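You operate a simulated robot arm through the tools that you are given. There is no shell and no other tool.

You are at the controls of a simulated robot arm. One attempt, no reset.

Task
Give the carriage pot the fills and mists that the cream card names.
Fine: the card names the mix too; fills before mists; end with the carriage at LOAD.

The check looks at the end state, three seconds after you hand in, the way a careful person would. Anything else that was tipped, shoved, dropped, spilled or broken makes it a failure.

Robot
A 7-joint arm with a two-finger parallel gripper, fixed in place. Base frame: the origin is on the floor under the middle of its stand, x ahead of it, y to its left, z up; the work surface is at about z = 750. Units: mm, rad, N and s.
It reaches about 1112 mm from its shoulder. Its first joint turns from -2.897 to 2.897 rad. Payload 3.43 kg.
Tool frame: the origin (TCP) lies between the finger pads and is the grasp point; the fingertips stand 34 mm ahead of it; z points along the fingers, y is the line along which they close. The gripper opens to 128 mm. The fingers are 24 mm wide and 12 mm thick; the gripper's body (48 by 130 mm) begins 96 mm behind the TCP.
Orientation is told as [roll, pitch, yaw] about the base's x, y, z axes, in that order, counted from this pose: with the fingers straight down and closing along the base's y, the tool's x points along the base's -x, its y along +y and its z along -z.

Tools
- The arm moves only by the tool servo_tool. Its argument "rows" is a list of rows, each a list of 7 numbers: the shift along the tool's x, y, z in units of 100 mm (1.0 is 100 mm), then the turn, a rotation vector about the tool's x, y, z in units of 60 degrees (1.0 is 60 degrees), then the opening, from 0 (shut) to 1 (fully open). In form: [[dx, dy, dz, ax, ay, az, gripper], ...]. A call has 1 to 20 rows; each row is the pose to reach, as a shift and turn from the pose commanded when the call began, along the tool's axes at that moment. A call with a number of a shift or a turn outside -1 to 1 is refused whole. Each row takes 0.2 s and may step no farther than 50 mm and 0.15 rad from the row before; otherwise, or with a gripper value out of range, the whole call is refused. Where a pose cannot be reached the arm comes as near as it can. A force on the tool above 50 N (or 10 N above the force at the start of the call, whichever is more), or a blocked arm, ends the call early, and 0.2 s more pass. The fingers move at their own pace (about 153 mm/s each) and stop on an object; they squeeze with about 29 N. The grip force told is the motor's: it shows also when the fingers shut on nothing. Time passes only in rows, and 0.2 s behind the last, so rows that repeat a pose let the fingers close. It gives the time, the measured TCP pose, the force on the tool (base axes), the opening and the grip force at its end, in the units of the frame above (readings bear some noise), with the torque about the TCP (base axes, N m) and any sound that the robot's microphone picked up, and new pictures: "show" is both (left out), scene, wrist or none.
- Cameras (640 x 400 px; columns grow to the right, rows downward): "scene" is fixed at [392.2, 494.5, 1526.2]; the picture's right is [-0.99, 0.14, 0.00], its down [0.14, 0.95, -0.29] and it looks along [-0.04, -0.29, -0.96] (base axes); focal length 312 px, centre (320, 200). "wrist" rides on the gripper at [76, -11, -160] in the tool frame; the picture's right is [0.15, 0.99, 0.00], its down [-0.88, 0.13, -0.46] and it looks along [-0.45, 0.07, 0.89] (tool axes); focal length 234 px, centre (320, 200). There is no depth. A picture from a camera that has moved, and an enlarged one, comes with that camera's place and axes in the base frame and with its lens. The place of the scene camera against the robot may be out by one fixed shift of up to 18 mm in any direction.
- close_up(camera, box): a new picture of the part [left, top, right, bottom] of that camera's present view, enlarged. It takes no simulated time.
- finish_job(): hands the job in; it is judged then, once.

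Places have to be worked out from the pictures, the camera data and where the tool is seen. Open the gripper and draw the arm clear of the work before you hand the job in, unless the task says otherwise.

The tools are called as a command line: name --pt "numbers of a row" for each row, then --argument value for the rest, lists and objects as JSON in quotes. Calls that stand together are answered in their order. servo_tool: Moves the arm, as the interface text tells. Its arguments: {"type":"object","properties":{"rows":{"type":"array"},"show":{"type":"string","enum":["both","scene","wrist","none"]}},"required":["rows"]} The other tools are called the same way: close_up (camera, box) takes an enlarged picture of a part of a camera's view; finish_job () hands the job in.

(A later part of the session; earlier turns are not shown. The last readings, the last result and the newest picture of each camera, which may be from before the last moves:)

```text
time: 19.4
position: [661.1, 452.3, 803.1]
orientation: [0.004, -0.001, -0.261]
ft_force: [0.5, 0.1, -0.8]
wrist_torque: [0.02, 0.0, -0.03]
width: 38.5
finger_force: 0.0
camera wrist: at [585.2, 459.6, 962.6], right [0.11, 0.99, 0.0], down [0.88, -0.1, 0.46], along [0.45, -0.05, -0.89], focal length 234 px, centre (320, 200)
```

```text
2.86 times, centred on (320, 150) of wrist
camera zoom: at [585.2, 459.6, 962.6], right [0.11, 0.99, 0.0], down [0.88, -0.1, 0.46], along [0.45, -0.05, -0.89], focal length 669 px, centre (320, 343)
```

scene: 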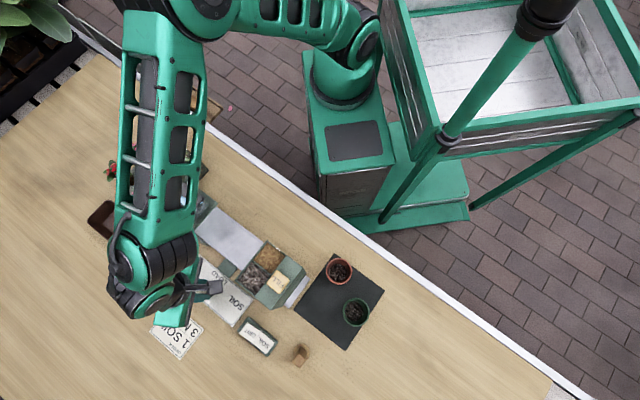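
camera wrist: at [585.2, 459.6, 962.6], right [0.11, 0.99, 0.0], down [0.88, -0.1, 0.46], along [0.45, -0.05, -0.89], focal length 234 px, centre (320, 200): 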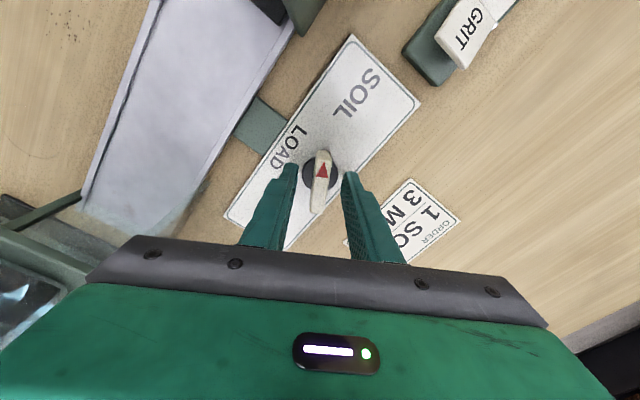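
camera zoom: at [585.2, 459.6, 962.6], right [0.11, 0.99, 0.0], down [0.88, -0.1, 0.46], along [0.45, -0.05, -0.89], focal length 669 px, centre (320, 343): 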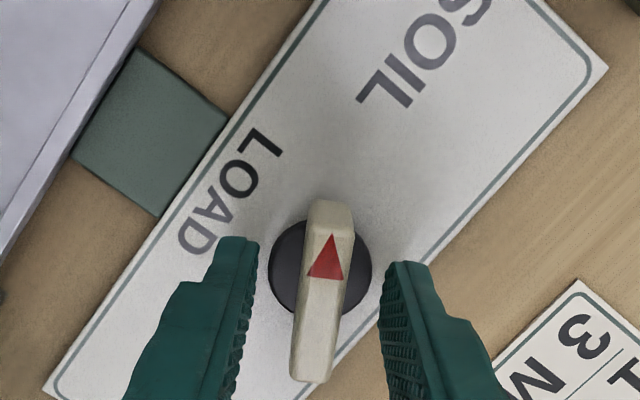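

The bar stays aligned at 60° with SOIL, apparently in a detent. I'll rise straight up with the fingers closed, then turn back and head for FILL.

servo_tool --pt "0 0 -0.2 0 0 0 0.3" --pt "0 0 -0.4 0 0 0 0.3" --pt "0 0 -0.6 0 0 0 0" --pt "0 0 -0.8 0 0 0 0" --pt "0 0 -1.0 0 0 0 0" --show "none"

servo_tool --pt "0 0 -0.15 0 0 -0.125 0" --pt "0 0 -0.3 0 0 -0.25 0" --pt "0 0 -0.45 0 0 -0.375 0" --pt "0 0 -0.6 0 0 -0.5 0" --pt "0 0 -0.75 0 0 -0.625 0" --pt "0 0 -0.9 0 0 -0.75 0" --pt "0 0 -1.0 0 0 -0.875 0" --pt "0 0 -1.0 0 0 -1.0 0" --pt "0 0 -1.0 0 0 -1.0 0" --show "wrist"

close_up --camera "wrist" --box '[220, 0, 500, 180]'

```text
time: 20.6
position: [662.3, 452.7, 902.3]
orientation: [0.001, -0.003, -0.261]
ft_force: [-0.7, -0.1, 0.3]
wrist_torque: [0.0, 0.01, 0.0]
width: 0.1
finger_force: 28.9
```

```text
time: 22.6
position: [662.0, 450.2, 1002.1]
orientation: [0.0, -0.004, 0.789]
ft_force: [0.1, -0.2, 0.4]
wrist_torque: [0.0, 0.0, -0.03]
width: 0.0
finger_force: 29.2
camera wrist: at [615.8, 388.7, 1162.2], right [-0.8, 0.59, 0.0], down [0.53, 0.72, 0.46], along [0.27, 0.37, -0.89], focal length 234 px, centre (320, 200)
```

wrist: 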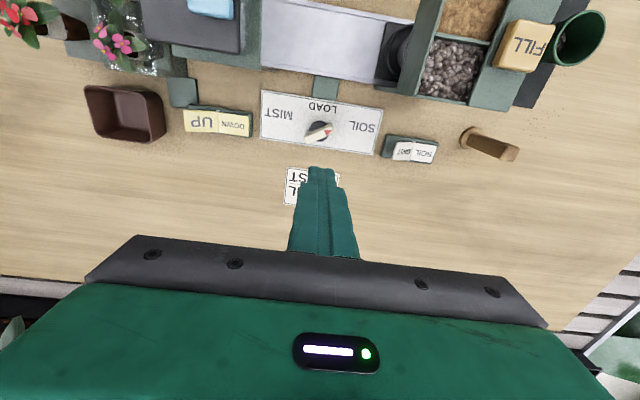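

```text
2.22 times, centred on (360, 90) of wrist
camera zoom: at [615.8, 388.7, 1162.2], right [-0.8, 0.59, 0.0], down [0.53, 0.72, 0.46], along [0.27, 0.37, -0.89], focal length 520 px, centre (231, 444)
```

zoom: 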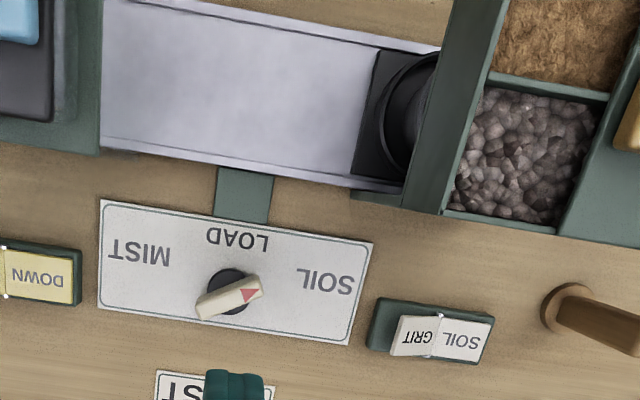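

The pot carriage now sits under the hopper's soil chute and the pointer faces SOIL. I'll move above the FILL button, estimated at (470, 463) with its top near z 944.

servo_tool --pt "0.1 0.12 -0.1 0 0 0 0" --pt "0.3 0.36 -0.2 0 0 0 0" --pt "0.5 0.6 -0.2 0 0 0 0" --pt "0.63 0.72 -0.2 0 0 0 0" --pt "0.63 0.72 -0.2 0 0 0 0" --show "none"

servo_tool --pt "0.2 0.24 0 0 0 0 0" --pt "0.4 0.48 0 0 0 0 0" --pt "0.6 0.7 0 0 0 0 0" --pt "0.6 0.72 0 0 0 0 0" --pt "0.6 0.72 0 0 0 0 0" --show "wrist"

close_up --camera "wrist" --box '[240, 100, 400, 220]'

close_up --camera "scene" --box '[230, 220, 320, 310]'

```text
time: 23.8
position: [565.8, 458.4, 1022.1]
orientation: [0.001, -0.004, 0.785]
ft_force: [0.5, -0.9, 0.1]
wrist_torque: [-0.01, -0.02, -0.04]
width: 0.0
finger_force: 29.2
```

```text
time: 25.0
position: [473.2, 466.7, 1022.9]
orientation: [0.0, -0.004, 0.784]
ft_force: [-0.2, -0.2, -0.7]
wrist_torque: [-0.01, -0.01, -0.02]
width: 0.0
finger_force: 28.7
camera wrist: at [426.9, 403.8, 1181.2], right [-0.8, 0.6, 0.0], down [0.53, 0.71, 0.46], along [0.27, 0.37, -0.89], focal length 234 px, centre (320, 200)
```

wrist: 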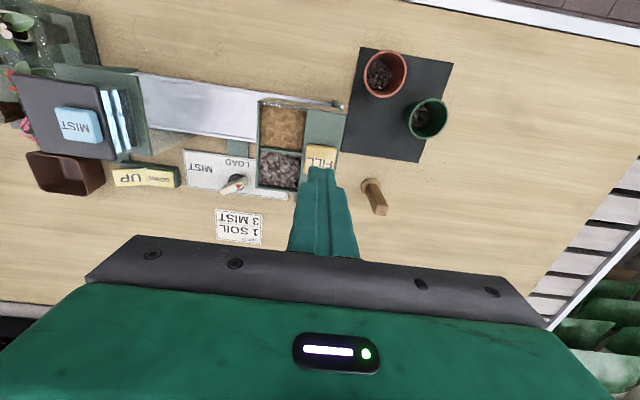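

```text
3.33 times, centred on (320, 160) of wrist
camera zoom: at [426.9, 403.8, 1181.2], right [-0.8, 0.6, 0.0], down [0.53, 0.71, 0.46], along [0.27, 0.37, -0.89], focal length 781 px, centre (320, 333)
```

zoom: 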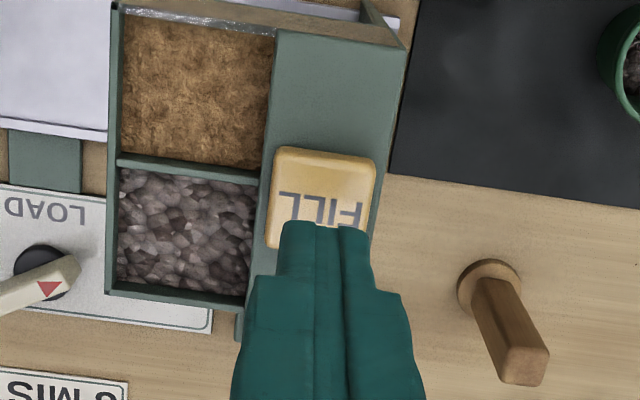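

```text
4.44 times, centred on (275, 265) of scene
camera zoom: at [392.2, 494.5, 1526.2], right [-0.99, 0.14, 0.0], down [0.14, 0.95, -0.29], along [-0.04, -0.29, -0.96], focal length 1387 px, centre (520, -89)
```

zoom: 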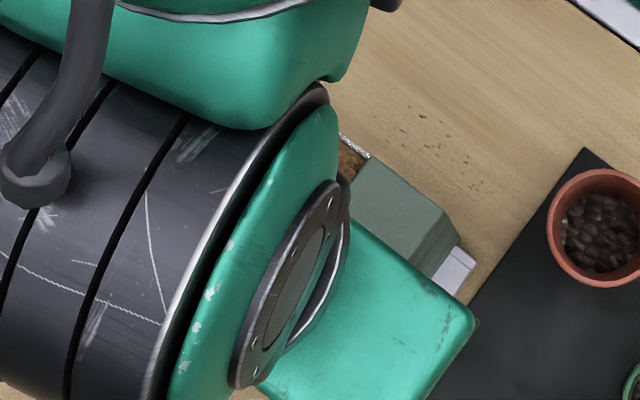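

The fingertips are centred over the FILL button. I'll lower to just above it, then press slowly once.

servo_tool --pt "0.01 0.01 0.15 0 0 0 0" --pt "0.01 0.01 0.25 0 0 0 0" --pt "0.01 0.01 0.33 0 0 0 0" --pt "0.01 0.01 0.36 0 0 0 0" --pt "0.01 0.01 0.36 0 0 0 0" --show "wrist"

close_up --camera "wrist" --box '[260, 120, 380, 210]'

```text
time: 26.2
position: [470.4, 465.7, 987.1]
orientation: [0.001, -0.004, 0.783]
ft_force: [-0.4, 0.0, -0.2]
wrist_torque: [0.0, 0.03, -0.01]
width: 0.1
finger_force: 29.2
camera wrist: at [425.4, 403.3, 1145.9], right [-0.8, 0.6, 0.0], down [0.53, 0.71, 0.46], along [0.27, 0.37, -0.89], focal length 234 px, centre (320, 200)
```

wrist: 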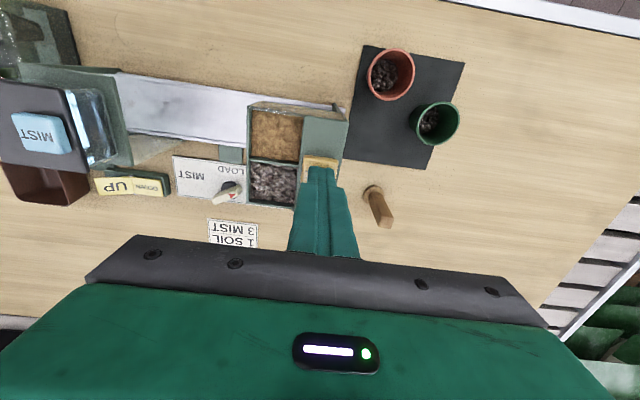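

```text
4.44 times, centred on (320, 165) of wrist
camera zoom: at [425.4, 403.3, 1145.9], right [-0.8, 0.6, 0.0], down [0.53, 0.71, 0.46], along [0.27, 0.37, -0.89], focal length 1041 px, centre (320, 356)
```

zoom: 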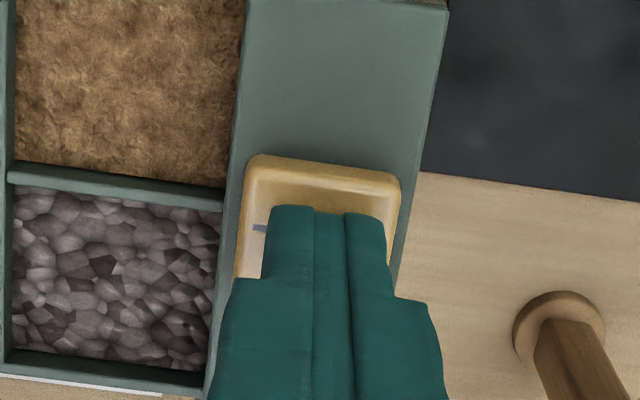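

The tip sits about 9 mm above the button face. I'll press down gradually.

servo_tool --pt "0 0 0.04 0 0 0 0" --pt "0 0 0.06 0 0 0 0" --pt "0 0 0.08 0 0 0 0" --pt "0 0 0.09 0 0 0 0" --pt "0 0 0.1 0 0 0 0" --pt "0 0 0.11 0 0 0 0" --pt "0 0 0.12 0 0 0 0" --show "none"

```text
time: 27.8
position: [471.5, 465.9, 974.1]
orientation: [0.001, -0.002, 0.786]
ft_force: [0.7, 0.3, 3.0]
wrist_torque: [0.01, -0.06, 0.0]
width: 0.0
finger_force: 28.7
heard: click
```

A click was heard at light force, so FILL registered once. I'll lift off straight away and wait for it to run.

servo_tool --pt "0 0 -0.1 0 0 0 0" --pt "0 0 -0.3 0 0 0 0" --pt "0 0 -0.5 0 0 0 0" --pt "0 0 -0.5 0 0 0 0" --pt "0 0 -0.5 0 0 0 0" --pt "0 0 -0.5 0 0 0 0" --pt "0 0 -0.5 0 0 0 0" --pt "0 0 -0.5 0 0 0 0" --show "wrist"

close_up --camera "wrist" --box '[60, 40, 340, 220]'

```text
time: 29.6
position: [471.7, 465.5, 1025.3]
orientation: [0.0, -0.003, 0.788]
ft_force: [-0.1, 0.4, -0.2]
wrist_torque: [-0.03, -0.03, -0.02]
width: 0.0
finger_force: 29.8
camera wrist: at [424.9, 403.2, 1183.9], right [-0.8, 0.6, 0.0], down [0.53, 0.71, 0.46], along [0.27, 0.37, -0.89], focal length 234 px, centre (320, 200)
```

wrist: 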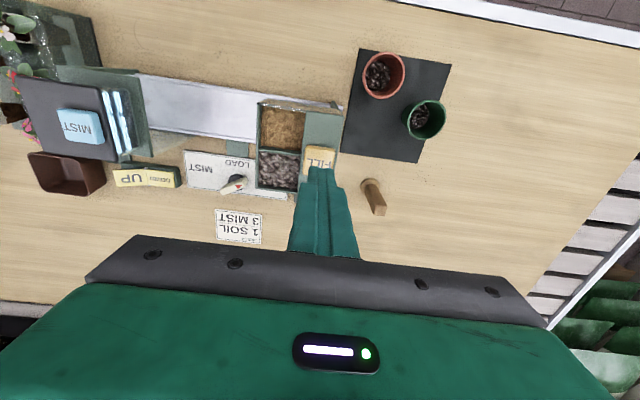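

```text
2.22 times, centred on (200, 130) of wrist
camera zoom: at [424.9, 403.2, 1183.9], right [-0.8, 0.6, 0.0], down [0.53, 0.71, 0.46], along [0.27, 0.37, -0.89], focal length 520 px, centre (587, 356)
```

zoom: 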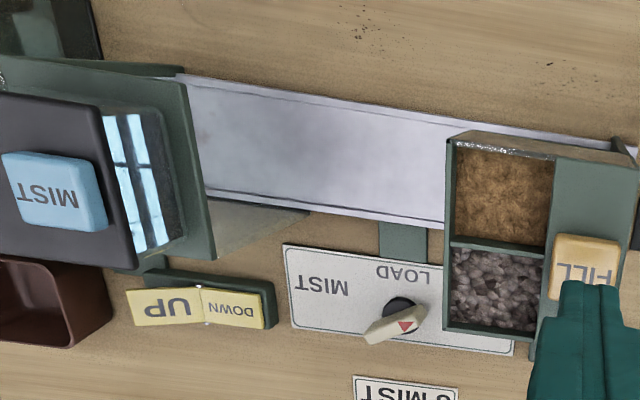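

FILL clicked once and the machine looks idle. Next I raise the mist shroud by pressing UP (hinge about r 792, s -307), approaching along the outer side well above everything.

servo_tool --pt "-0.18 -0.2 0 0 0 0 0" --pt "-0.4 -0.5 0 0 0 0 0" --pt "-0.6 -0.8 0 0 0 0 0" --pt "-0.7 -1.0 0 0 0 0 0" --pt "-0.7 -1.0 0 0 0 0 0" --show "none"

servo_tool --pt "-0.18 -0.2 0 0 0 0 0" --pt "-0.4 -0.5 0 0 0 0 0" --pt "-0.6 -0.8 0 0 0 0 0" --pt "-0.65 -1.0 0 0 0 0 0" --pt "-0.65 -1.0 0 0 0 0 0" --show "none"

servo_tool --pt "0 -0.2 0 0 0 0.125 0" --pt "0 -0.4 0 0 0 0.25 0" --pt "0 -0.6 0 0 0 0.375 0" --pt "0 -0.8 0 0 0 0.5 0" --pt "0 -1.0 0 0 0 0.625 0" --pt "0 -1.0 0 0 0 0.75 0" --pt "0 -1.0 0 0 0 0.75 0" --show "both"

```text
time: 30.8
position: [591.6, 442.9, 1025.1]
orientation: [0.001, -0.003, 0.787]
ft_force: [0.0, -0.2, -0.2]
wrist_torque: [0.0, -0.02, 0.02]
width: 0.1
finger_force: 29.0
```

```text
time: 32.0
position: [711.0, 419.9, 1025.1]
orientation: [0.0, -0.004, 0.786]
ft_force: [-0.5, 0.4, 0.4]
wrist_torque: [-0.01, 0.01, -0.01]
width: 0.0
finger_force: 28.8
```

```text
time: 33.6
position: [779.5, 350.0, 1024.6]
orientation: [0.001, -0.002, -0.002]
ft_force: [-0.5, 0.3, 0.4]
wrist_torque: [-0.02, -0.02, -0.04]
width: 0.0
finger_force: 29.2
camera wrist: at [702.8, 337.2, 1183.4], right [-0.15, 0.99, 0.0], down [0.88, 0.13, 0.46], along [0.45, 0.07, -0.89], focal length 234 px, centre (320, 200)
```

scene: 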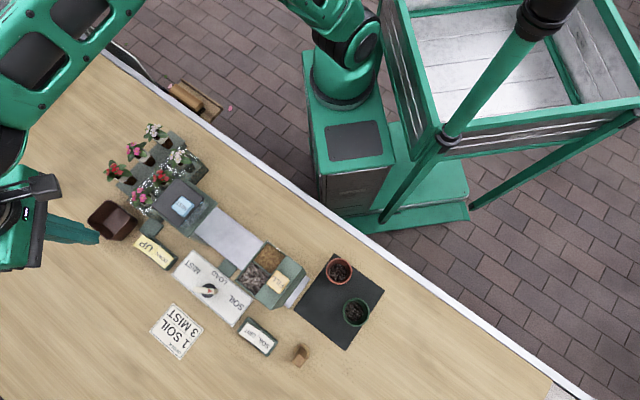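
wrist: 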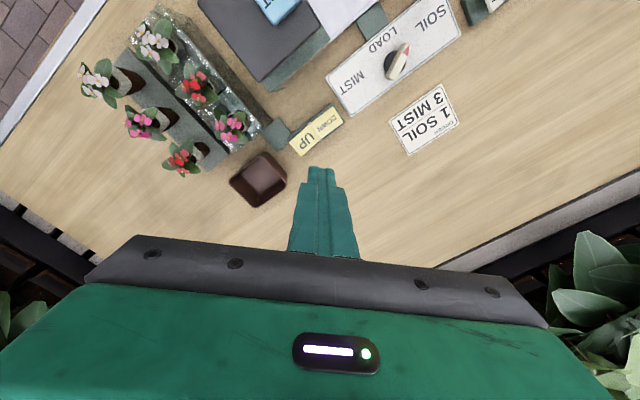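

Yaw is now 0 and the hinge lies directly beneath the TCP, as computed. I'll enlarge to fix the UP half.

close_up --camera "wrist" --box '[220, 80, 380, 220]'

close_up --camera "scene" --box '[100, 170, 260, 290]'

```text
2.86 times, centred on (300, 150) of wrist
camera zoom: at [702.8, 337.2, 1183.4], right [-0.15, 0.99, 0.0], down [0.88, 0.13, 0.46], along [0.45, 0.07, -0.89], focal length 669 px, centre (377, 343)
```

zoom: 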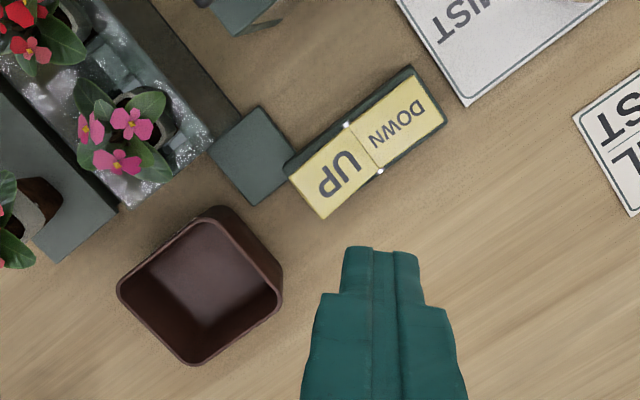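

```text
3.33 times, centred on (180, 230) of scene
camera zoom: at [392.2, 494.5, 1526.2], right [-0.99, 0.14, 0.0], down [0.14, 0.95, -0.29], along [-0.04, -0.29, -0.96], focal length 1040 px, centre (787, 100)
```

zoom: 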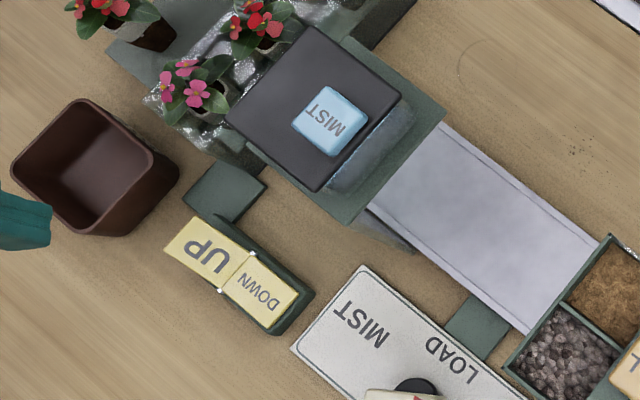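

The UP press point works out at about (801, 324). I'll shift over it and descend in two stages.

servo_tool --pt "-0.1 -0.13 0.1 0 0 0 0" --pt "-0.217 -0.257 0.3 0 0 0 0" --pt "-0.217 -0.257 0.6 0 0 0 0" --pt "-0.217 -0.257 0.9 0 0 0 0" --pt "-0.217 -0.257 1.0 0 0 0 0" --pt "-0.217 -0.257 1.0 0 0 0 0" --show "none"

servo_tool --pt "0 0 0.2 0 0 0 0" --pt "0 0 0.4 0 0 0 0" --pt "0 0 0.6 0 0 0 0" --pt "0 0 0.7 0 0 0 0" --pt "0 0 0.7 0 0 0 0" --show "both"

close_up --camera "wrist" --box '[240, 100, 400, 220]'

```text
time: 35.0
position: [799.7, 324.1, 924.3]
orientation: [0.001, -0.003, 0.001]
ft_force: [0.2, 0.7, 0.7]
wrist_torque: [-0.01, 0.01, 0.0]
width: 0.0
finger_force: 28.5
```

```text
time: 36.2
position: [800.8, 323.9, 853.8]
orientation: [0.001, -0.003, -0.001]
ft_force: [-0.3, -0.1, -0.7]
wrist_torque: [-0.01, 0.0, 0.01]
width: 0.0
finger_force: 29.0
camera wrist: at [724.5, 311.7, 1014.0], right [-0.15, 0.99, 0.0], down [0.88, 0.13, 0.46], along [0.45, 0.07, -0.89], focal length 234 px, centre (320, 200)
```

scene: 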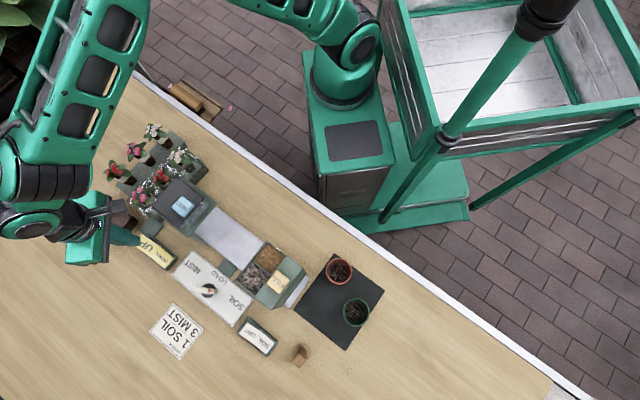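
wrist: 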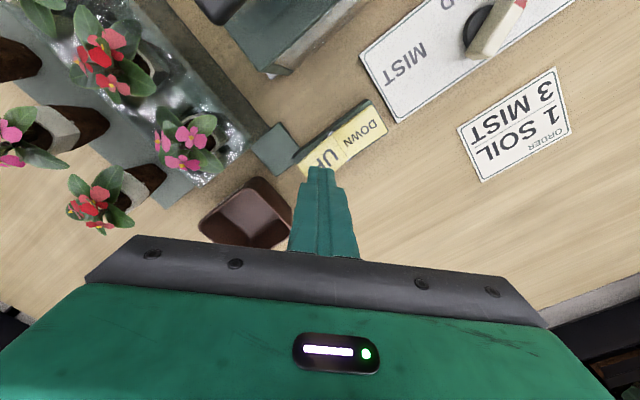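

```text
3.33 times, centred on (320, 160) of wrist
camera zoom: at [724.5, 311.7, 1014.0], right [-0.15, 0.99, 0.0], down [0.88, 0.13, 0.46], along [0.45, 0.07, -0.89], focal length 781 px, centre (320, 333)
```

zoom: 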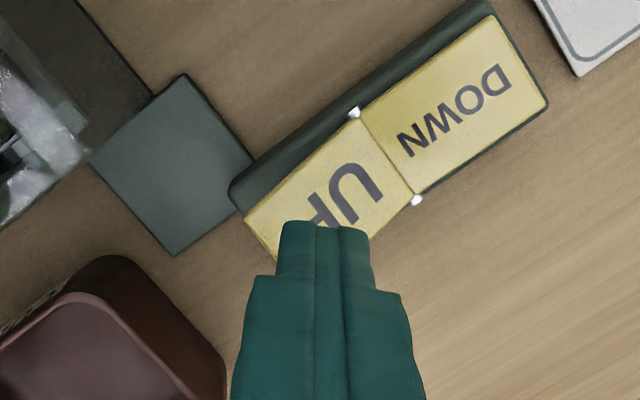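

The tip is over the UP half, on its centreline about 60% out from the hinge. I'll press down slowly until it flips.

servo_tool --pt "0 0 0.15 0 0 0 0" --pt "0 0 0.25 0 0 0 0" --pt "0 0 0.29 0 0 0 0" --pt "0 0 0.31 0 0 0 0" --pt "0 0 0.33 0 0 0 0" --pt "0 0 0.35 0 0 0 0" --pt "0 0 0.37 0 0 0 0" --pt "0 0 0.39 0 0 0 0" --pt "0 0 0.41 0 0 0 0" --pt "0 0 0.43 0 0 0 0" --pt "0 0 0.45 0 0 0 0" --show "both"

close_up --camera "wrist" --box '[240, 100, 400, 220]'

close_up --camera "scene" --box '[100, 170, 260, 290]'

```text
time: 38.6
position: [801.7, 323.0, 809.1]
orientation: [0.001, -0.001, 0.0]
ft_force: [-0.3, -0.5, 0.1]
wrist_torque: [-0.03, 0.02, 0.02]
width: 0.0
finger_force: 28.9
camera wrist: at [724.9, 311.8, 968.6], right [-0.15, 0.99, 0.0], down [0.88, 0.13, 0.46], along [0.45, 0.07, -0.89], focal length 234 px, centre (320, 200)
```

scene: 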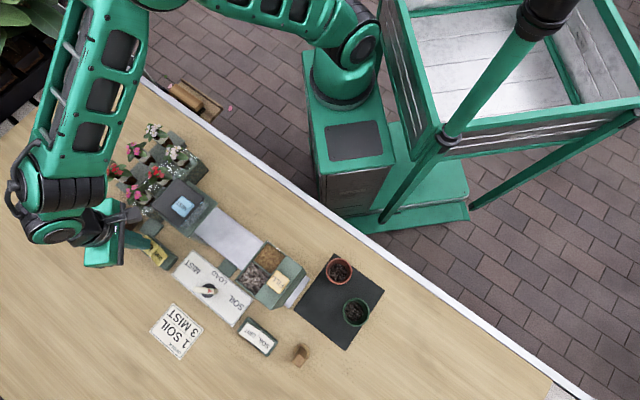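
wrist: 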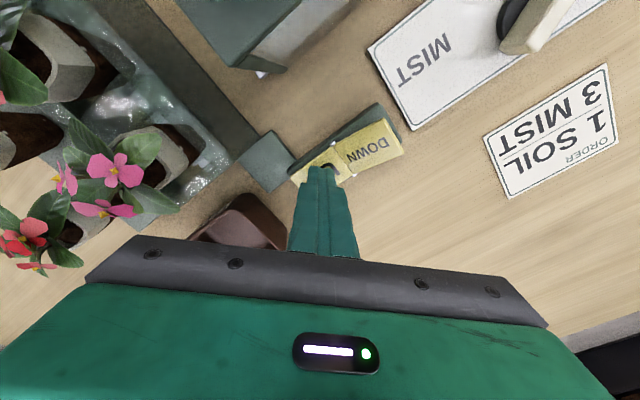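

```text
3.33 times, centred on (320, 160) of wrist
camera zoom: at [724.9, 311.8, 968.6], right [-0.15, 0.99, 0.0], down [0.88, 0.13, 0.46], along [0.45, 0.07, -0.89], focal length 781 px, centre (320, 333)
```

zoom: 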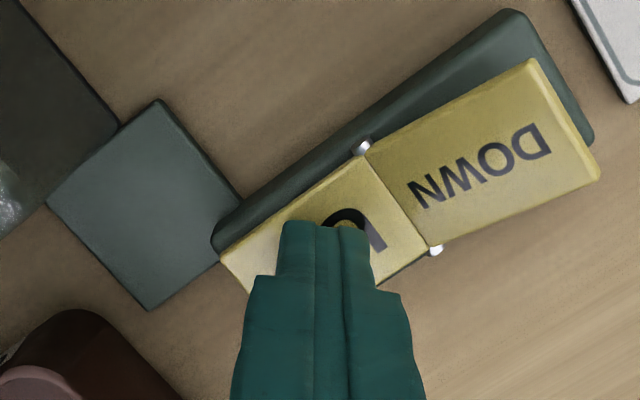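

```text
3.33 times, centred on (180, 230) of scene
camera zoom: at [392.2, 494.5, 1526.2], right [-0.99, 0.14, 0.0], down [0.14, 0.95, -0.29], along [-0.04, -0.29, -0.96], focal length 1040 px, centre (787, 100)
```

zoom: 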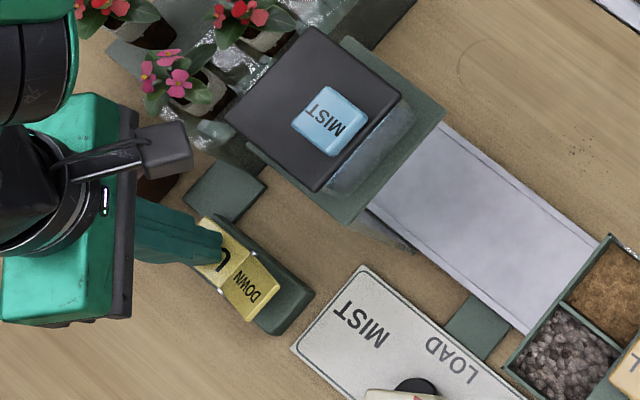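

The rocker flipped with UP pressed, but the flower tray seems to have changed rather than the mist station. I'll look closely before doing anything else.

close_up --camera "scene" --box '[90, 110, 220, 220]'

close_up --camera "wrist" --box '[0, 0, 300, 250]'

```text
3.64 times, centred on (155, 165) of scene
camera zoom: at [392.2, 494.5, 1526.2], right [-0.99, 0.14, 0.0], down [0.14, 0.95, -0.29], along [-0.04, -0.29, -0.96], focal length 1135 px, centre (920, 327)
```

zoom: 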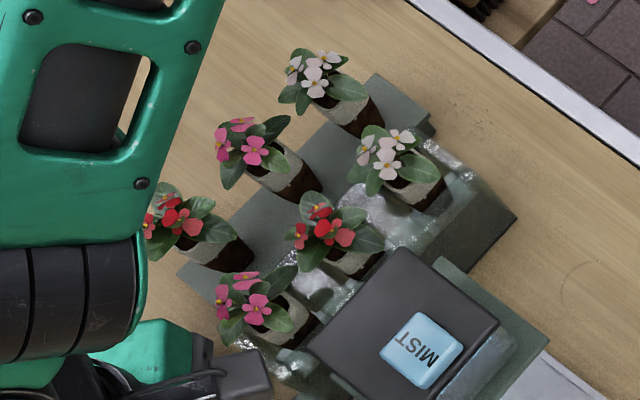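

```text
1.60 times, centred on (150, 125) of wrist
camera zoom: at [724.9, 311.8, 968.6], right [-0.15, 0.99, 0.0], down [0.88, 0.13, 0.46], along [0.45, 0.07, -0.89], focal length 375 px, centre (592, 320)
```

zoom: 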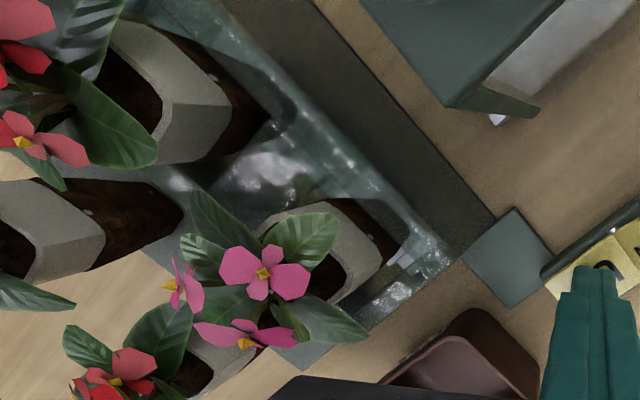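

UP raised the flower pots out of their water bath, so that rocker isn't part of the pot machine. I'll press DOWN to put the bath back exactly as it was, first lifting clear.

servo_tool --pt "0 0 -0.2 0 0 0 0" --pt "0 0 -0.45 0 0 0 0" --pt "0.15 0.14 -0.45 0 0 0 0" --pt "0.3 0.28 -0.45 0 0 0 0" --pt "0.43 0.41 -0.45 0 0 0 0" --pt "0.43 0.41 -0.45 0 0 0 0" --show "both"

close_up --camera "wrist" --box '[240, 100, 400, 220]'

close_up --camera "scene" --box '[90, 110, 220, 220]'

```text
time: 40.0
position: [757.4, 365.4, 855.2]
orientation: [0.001, -0.001, 0.003]
ft_force: [-0.2, -0.3, 0.2]
wrist_torque: [-0.01, 0.01, -0.02]
width: 0.2
finger_force: 29.0
camera wrist: at [681.7, 353.4, 1014.4], right [-0.15, 0.99, 0.0], down [0.88, 0.13, 0.46], along [0.45, 0.07, -0.89], focal length 234 px, centre (320, 200)
```

scene: 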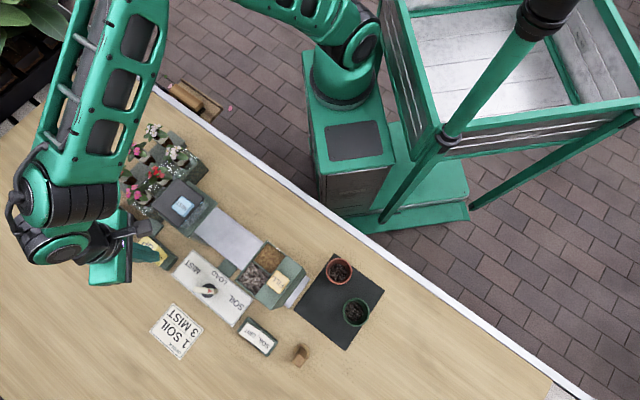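
wrist: 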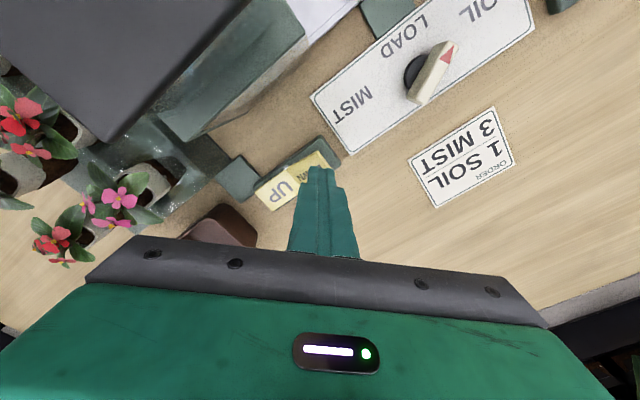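

```text
3.33 times, centred on (320, 160) of wrist
camera zoom: at [681.7, 353.4, 1014.4], right [-0.15, 0.99, 0.0], down [0.88, 0.13, 0.46], along [0.45, 0.07, -0.89], focal length 781 px, centre (320, 333)
```

zoom: 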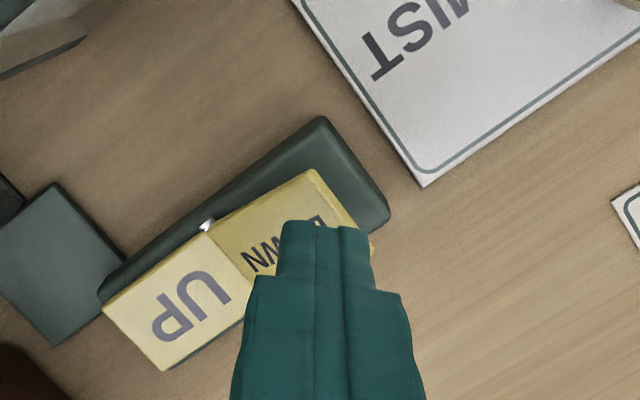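

```text
3.64 times, centred on (155, 165) of scene
camera zoom: at [392.2, 494.5, 1526.2], right [-0.99, 0.14, 0.0], down [0.14, 0.95, -0.29], along [-0.04, -0.29, -0.96], focal length 1135 px, centre (920, 327)
```

zoom: 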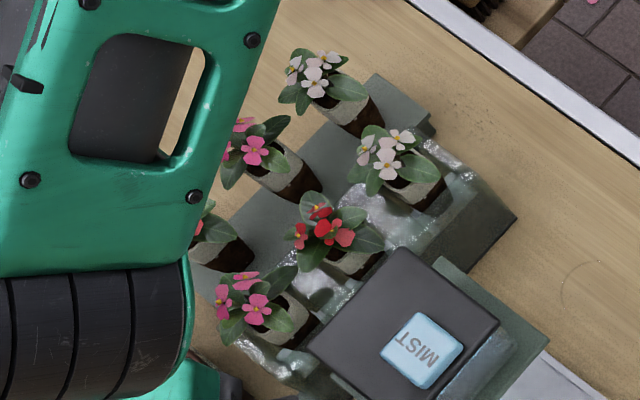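

The tip is centred on the raised DOWN half near its end. I'll press it down to the same depth.

servo_tool --pt "0 0 0.15 0 0 0 0" --pt "0 0 0.25 0 0 0 0" --pt "0 0 0.29 0 0 0 0" --pt "0 0 0.31 0 0 0 0" --pt "0 0 0.33 0 0 0 0" --pt "0 0 0.35 0 0 0 0" --pt "0 0 0.37 0 0 0 0" --pt "0 0 0.39 0 0 0 0" --pt "0 0 0.41 0 0 0 0" --pt "0 0 0.43 0 0 0 0" --pt "0 0 0.45 0 0 0 0" --show "none"

servo_tool --pt "0 0 -0.3 0 0 0 0" --pt "0 0 -0.6 0 0 0 0" --pt "0 0 -0.9 0 0 0 0" --pt "0 0 -1.0 0 0 0 0" --pt "0 0 -1.0 0 0 0 0" --show "both"

close_up --camera "scene" --box '[90, 110, 220, 220]'

close_up --camera "wrist" --box '[0, 0, 340, 240]'

```text
time: 42.4
position: [757.8, 366.6, 809.4]
orientation: [0.002, -0.001, 0.001]
ft_force: [0.2, 0.1, -0.2]
wrist_torque: [-0.03, -0.01, 0.01]
width: 0.0
finger_force: 29.0
```

```text
time: 43.6
position: [758.3, 365.9, 910.9]
orientation: [0.003, -0.001, -0.001]
ft_force: [-0.4, 0.7, 0.6]
wrist_torque: [-0.04, 0.01, 0.02]
width: 0.1
finger_force: 28.7
camera wrist: at [681.4, 353.4, 1069.0], right [-0.15, 0.99, 0.0], down [0.88, 0.13, 0.46], along [0.45, 0.07, -0.89], focal length 234 px, centre (320, 200)
```

scene: 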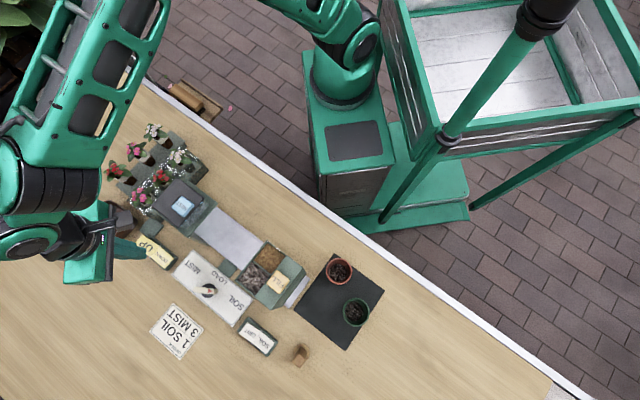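
wrist: 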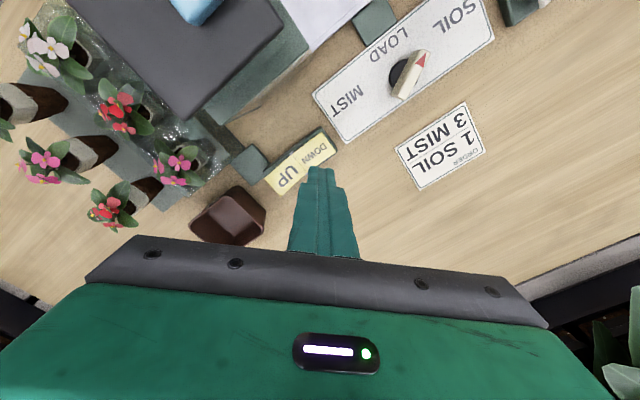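

```text
3.64 times, centred on (155, 165) of scene
camera zoom: at [392.2, 494.5, 1526.2], right [-0.99, 0.14, 0.0], down [0.14, 0.95, -0.29], along [-0.04, -0.29, -0.96], focal length 1135 px, centre (920, 327)
```

zoom: 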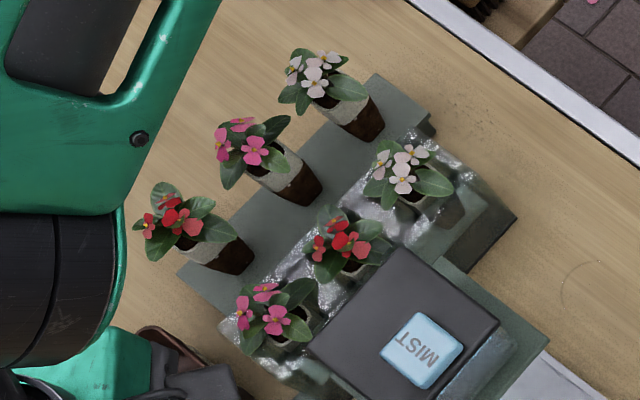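

```text
1.67 times, centred on (170, 120) of wrist
camera zoom: at [681.4, 353.4, 1069.0], right [-0.15, 0.99, 0.0], down [0.88, 0.13, 0.46], along [0.45, 0.07, -0.89], focal length 390 px, centre (570, 333)
```

zoom: 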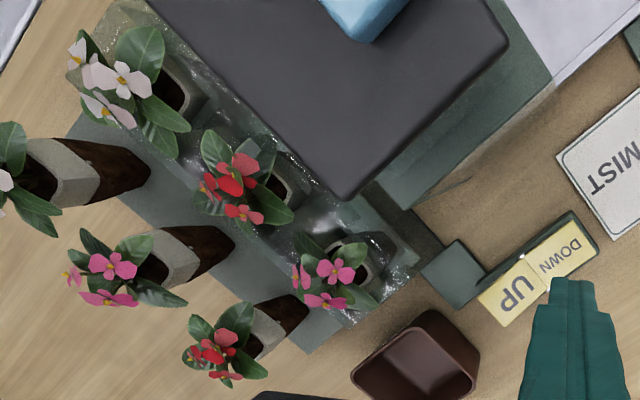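

The flower tray is back down as it started and DOWN is pressed again. Now I return to the knob, turning to the bar's present angle.

servo_tool --pt "0.2 0.17 0 0 0 0.05 0.1" --pt "0.4 0.35 0 0 0 0.1 0.2" --pt "0.6 0.52 0 0 0 0.15 0.35" --pt "0.8 0.7 0 0 0 0.2 0.35" --pt "0.97 0.855 0 0 0 0.25 0.35" --pt "0.97 0.855 0 0 0 0.25 0.35" --pt "0.97 0.855 0 0 0 0.25 0.35" --show "wrist"

close_up --camera "wrist" --box '[260, 100, 380, 220]'

```text
time: 45.2
position: [660.0, 451.6, 910.1]
orientation: [0.004, 0.001, -0.262]
ft_force: [0.9, -0.7, 0.9]
wrist_torque: [0.01, -0.03, -0.01]
width: 44.8
finger_force: 0.1
camera wrist: at [584.6, 458.3, 1070.5], right [0.11, 0.99, 0.0], down [0.88, -0.1, 0.46], along [0.45, -0.05, -0.89], focal length 234 px, centre (320, 200)
```

wrist: 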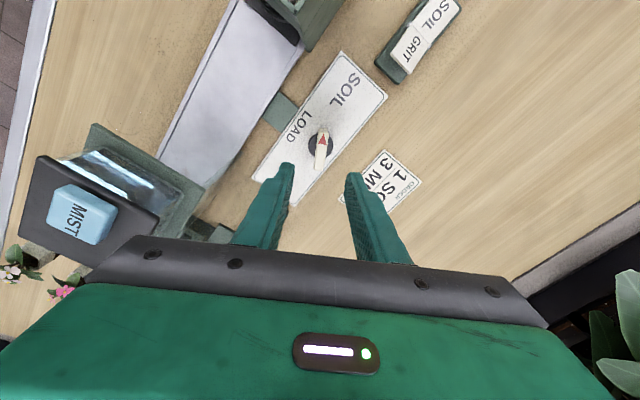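

```text
3.33 times, centred on (320, 160) of wrist
camera zoom: at [584.6, 458.3, 1070.5], right [0.11, 0.99, 0.0], down [0.88, -0.1, 0.46], along [0.45, -0.05, -0.89], focal length 781 px, centre (320, 333)
```

zoom: 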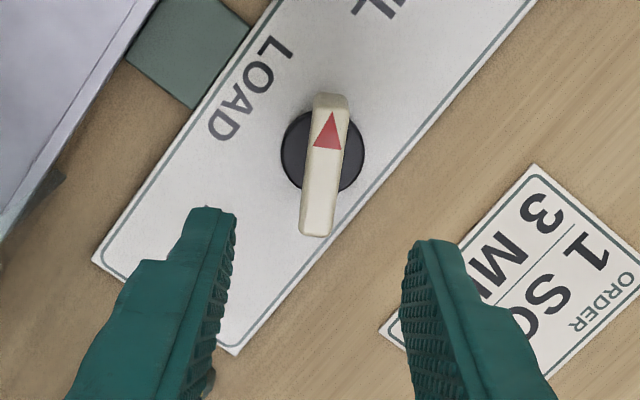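

The bar is centred within 2 mm and parallel to the fingers. I'll descend around it.

servo_tool --pt "0 0.02 0.2 0 0 0 0.35" --pt "0 0.02 0.4 0 0 0 0.35" --pt "0 0.02 0.6 0 0 0 0.35" --pt "0 0.02 0.8 0 0 0 0.35" --pt "0 0.02 0.95 0 0 0 0.35" --pt "0 0.02 1.0 0 0 0 0.35" --pt "0 0.02 1.0 0 0 0 0.35" --show "none"

servo_tool --pt "0 0 0.04 0 0 0 0.35" --pt "0 0 0.075 0 0 0 0.25" --pt "0 0 0.075 0 0 0 0.15" --pt "0 0 0.075 0 0 0 0.15" --show "wrist"

close_up --camera "wrist" --box '[260, 100, 380, 220]'

```text
time: 46.8
position: [662.2, 452.7, 810.8]
orientation: [0.003, -0.001, -0.262]
ft_force: [0.2, 0.1, 0.3]
wrist_torque: [0.03, -0.01, -0.03]
width: 44.8
finger_force: 0.1
```

```text
time: 47.8
position: [661.6, 451.9, 802.5]
orientation: [0.003, -0.002, -0.26]
ft_force: [-0.1, -0.7, -0.6]
wrist_torque: [0.0, 0.0, 0.0]
width: 19.3
finger_force: 0.1
camera wrist: at [585.4, 460.7, 962.1], right [0.11, 0.99, 0.0], down [0.88, -0.1, 0.46], along [0.45, -0.05, -0.89], focal length 234 px, centre (320, 200)
```

wrist: 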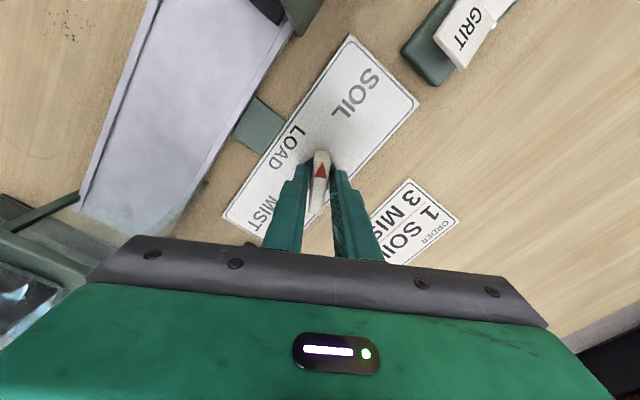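

```text
3.33 times, centred on (320, 160) of wrist
camera zoom: at [585.4, 460.7, 962.1], right [0.11, 0.99, 0.0], down [0.88, -0.1, 0.46], along [0.45, -0.05, -0.89], focal length 781 px, centre (320, 333)
```

zoom: 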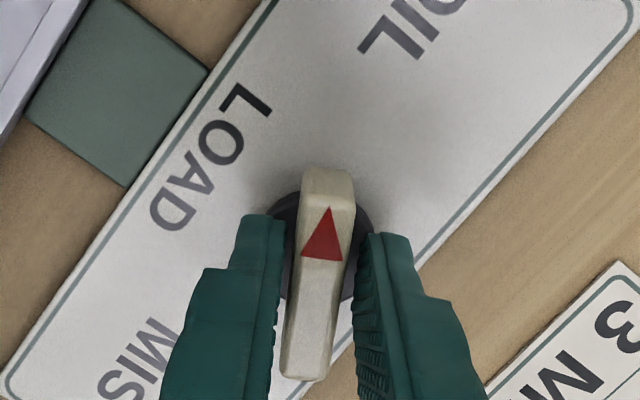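

Good straddle. Now I turn the bar back 60° to LOAD so I can look into the pot.

servo_tool --pt "0 0 0 0 0 0 0.115" --pt "0 0 0 0 0 -0.125 0.115" --pt "0 0 0 0 0 -0.25 0.115" --pt "0 0 0 0 0 -0.375 0.115" --pt "0 0 0 0 0 -0.5 0.115" --pt "0 0 0 0 0 -0.625 0.115" --pt "0 0 0 0 0 -0.75 0.115" --pt "0 0 0 0 0 -0.875 0.115" --pt "0 0 0 0 0 -1.0 0.115" --pt "0 0 0 0 0 -1.0 0.115" --pt "0 0 0 0 0 -1.0 0.2" --pt "0 0 0 0 0 -1.0 0.2" --show "both"

close_up --camera "wrist" --box '[230, 0, 440, 220]'

close_up --camera "scene" --box '[200, 210, 280, 290]'

```text
time: 50.4
position: [660.4, 453.3, 802.2]
orientation: [0.001, -0.003, 0.787]
ft_force: [-0.2, 0.0, -0.2]
wrist_torque: [0.05, -0.01, 0.03]
width: 25.4
finger_force: 0.0
camera wrist: at [615.0, 390.6, 962.0], right [-0.8, 0.59, 0.0], down [0.53, 0.71, 0.46], along [0.27, 0.37, -0.89], focal length 234 px, centre (320, 200)
```

scene: 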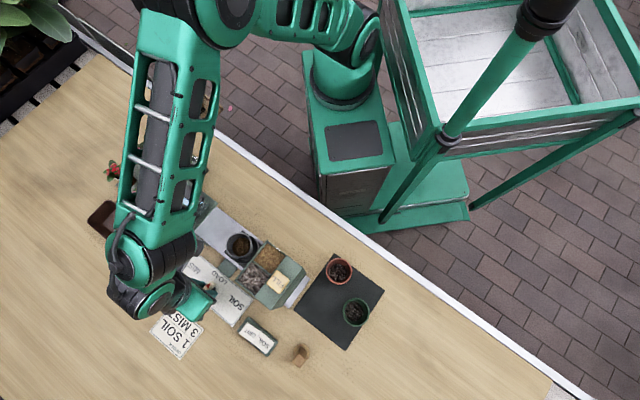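
wrist: 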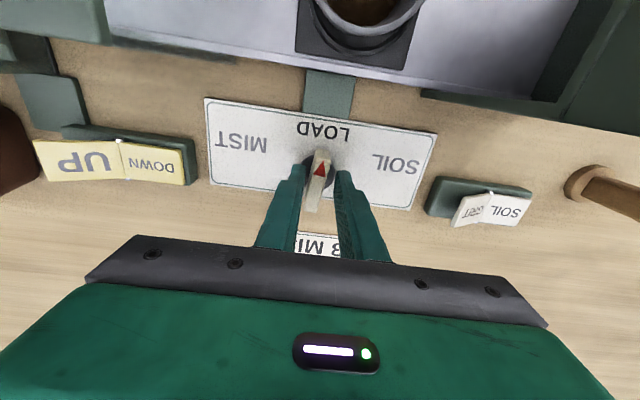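

```text
1.82 times, centred on (335, 110) of wrist
camera zoom: at [615.0, 390.6, 962.0], right [-0.8, 0.59, 0.0], down [0.53, 0.71, 0.46], along [0.27, 0.37, -0.89], focal length 426 px, centre (293, 364)
```

zoom: 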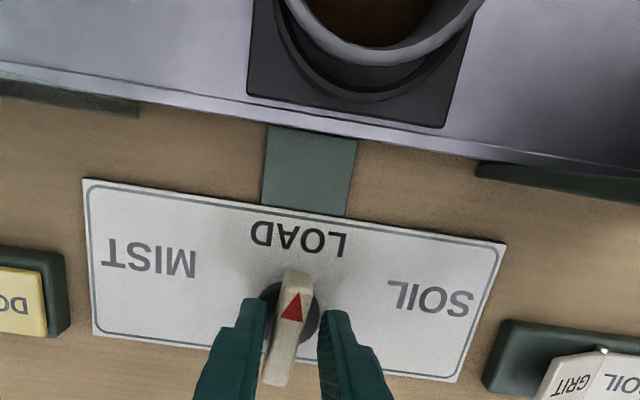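

```text
5.00 times, centred on (240, 250) of scene
camera zoom: at [392.2, 494.5, 1526.2], right [-0.99, 0.14, 0.0], down [0.14, 0.95, -0.29], along [-0.04, -0.29, -0.96], focal length 1560 px, centre (720, -50)
```

zoom: 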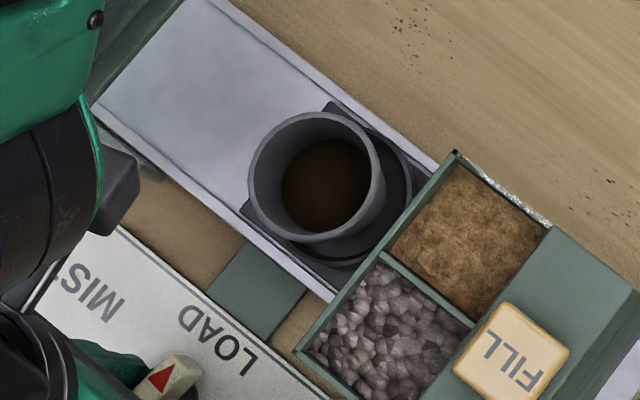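

The pot now holds brown soil, so the single SOIL fill worked. Next I turn the knob 60° the other way to MIST.

servo_tool --pt "0 0 0 0 0 0 0.115" --pt "0 0 0 0 0 0 0.115" --pt "0 0 0 0 0 -0.125 0.115" --pt "0 0 0 0 0 -0.25 0.115" --pt "0 0 0 0 0 -0.375 0.115" --pt "0 0 0 0 0 -0.5 0.115" --pt "0 0 0 0 0 -0.625 0.115" --pt "0 0 0 0 0 -0.75 0.115" --pt "0 0 0 0 0 -0.875 0.115" --pt "0 0 0 0 0 -1.0 0.115" --pt "0 0 0 0 0 -1.0 0.115" --pt "0 0 0 0 0 -1.0 0.3" --pt "0 0 0 0 0 -1.0 0.3" --show "both"

close_up --camera "wrist" --box '[240, 80, 400, 220]'

close_up --camera "scene" --box '[180, 190, 280, 290]'

```text
time: 53.2
position: [661.1, 452.5, 802.1]
orientation: [-0.002, -0.002, 1.834]
ft_force: [-0.1, 0.3, 0.4]
wrist_torque: [0.02, 0.0, 0.0]
width: 38.3
finger_force: 0.1
camera wrist: at [691.9, 381.3, 961.7], right [-0.92, -0.4, 0.0], down [-0.36, 0.81, 0.46], along [-0.18, 0.42, -0.89], focal length 234 px, centre (320, 200)
```

scene: 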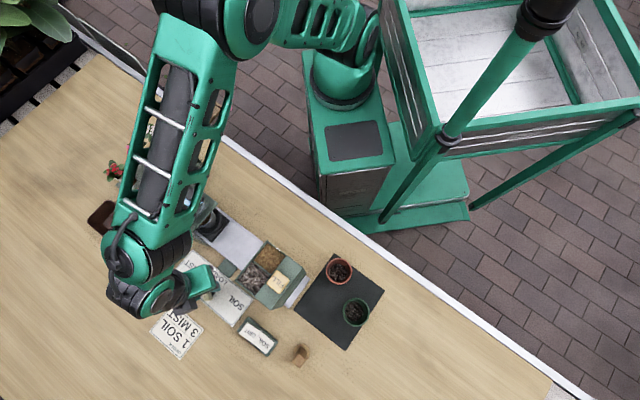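
wrist: 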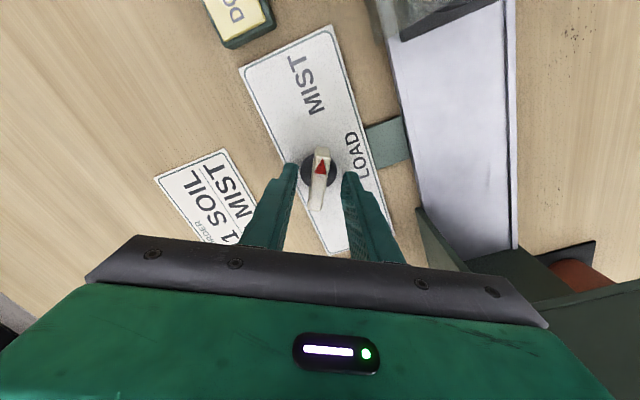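

```text
2.86 times, centred on (320, 150) of wrist
camera zoom: at [691.9, 381.3, 961.7], right [-0.92, -0.4, 0.0], down [-0.36, 0.81, 0.46], along [-0.18, 0.42, -0.89], focal length 669 px, centre (320, 343)
```

zoom: 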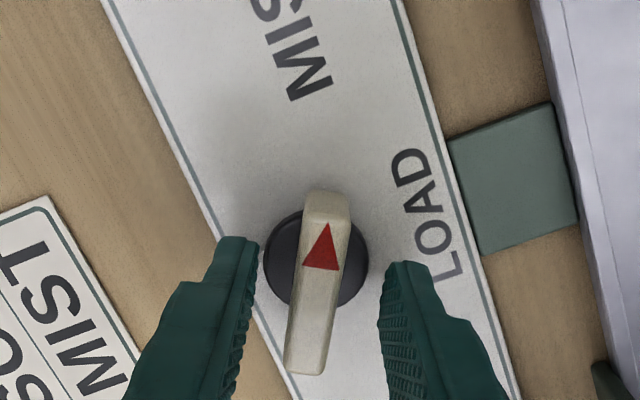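

```text
4.00 times, centred on (230, 240) of scene
camera zoom: at [392.2, 494.5, 1526.2], right [-0.99, 0.14, 0.0], down [0.14, 0.95, -0.29], along [-0.04, -0.29, -0.96], focal length 1248 px, centre (680, 40)
```

zoom: 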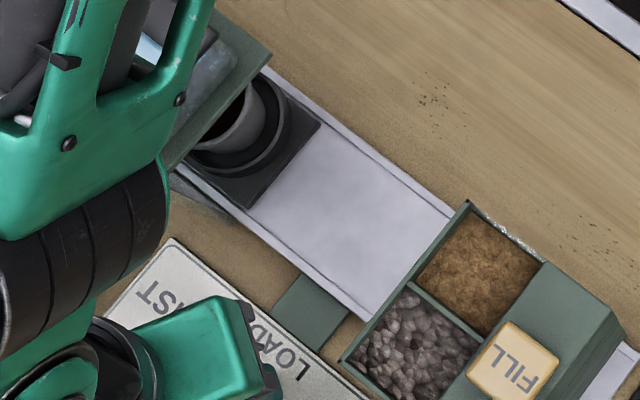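

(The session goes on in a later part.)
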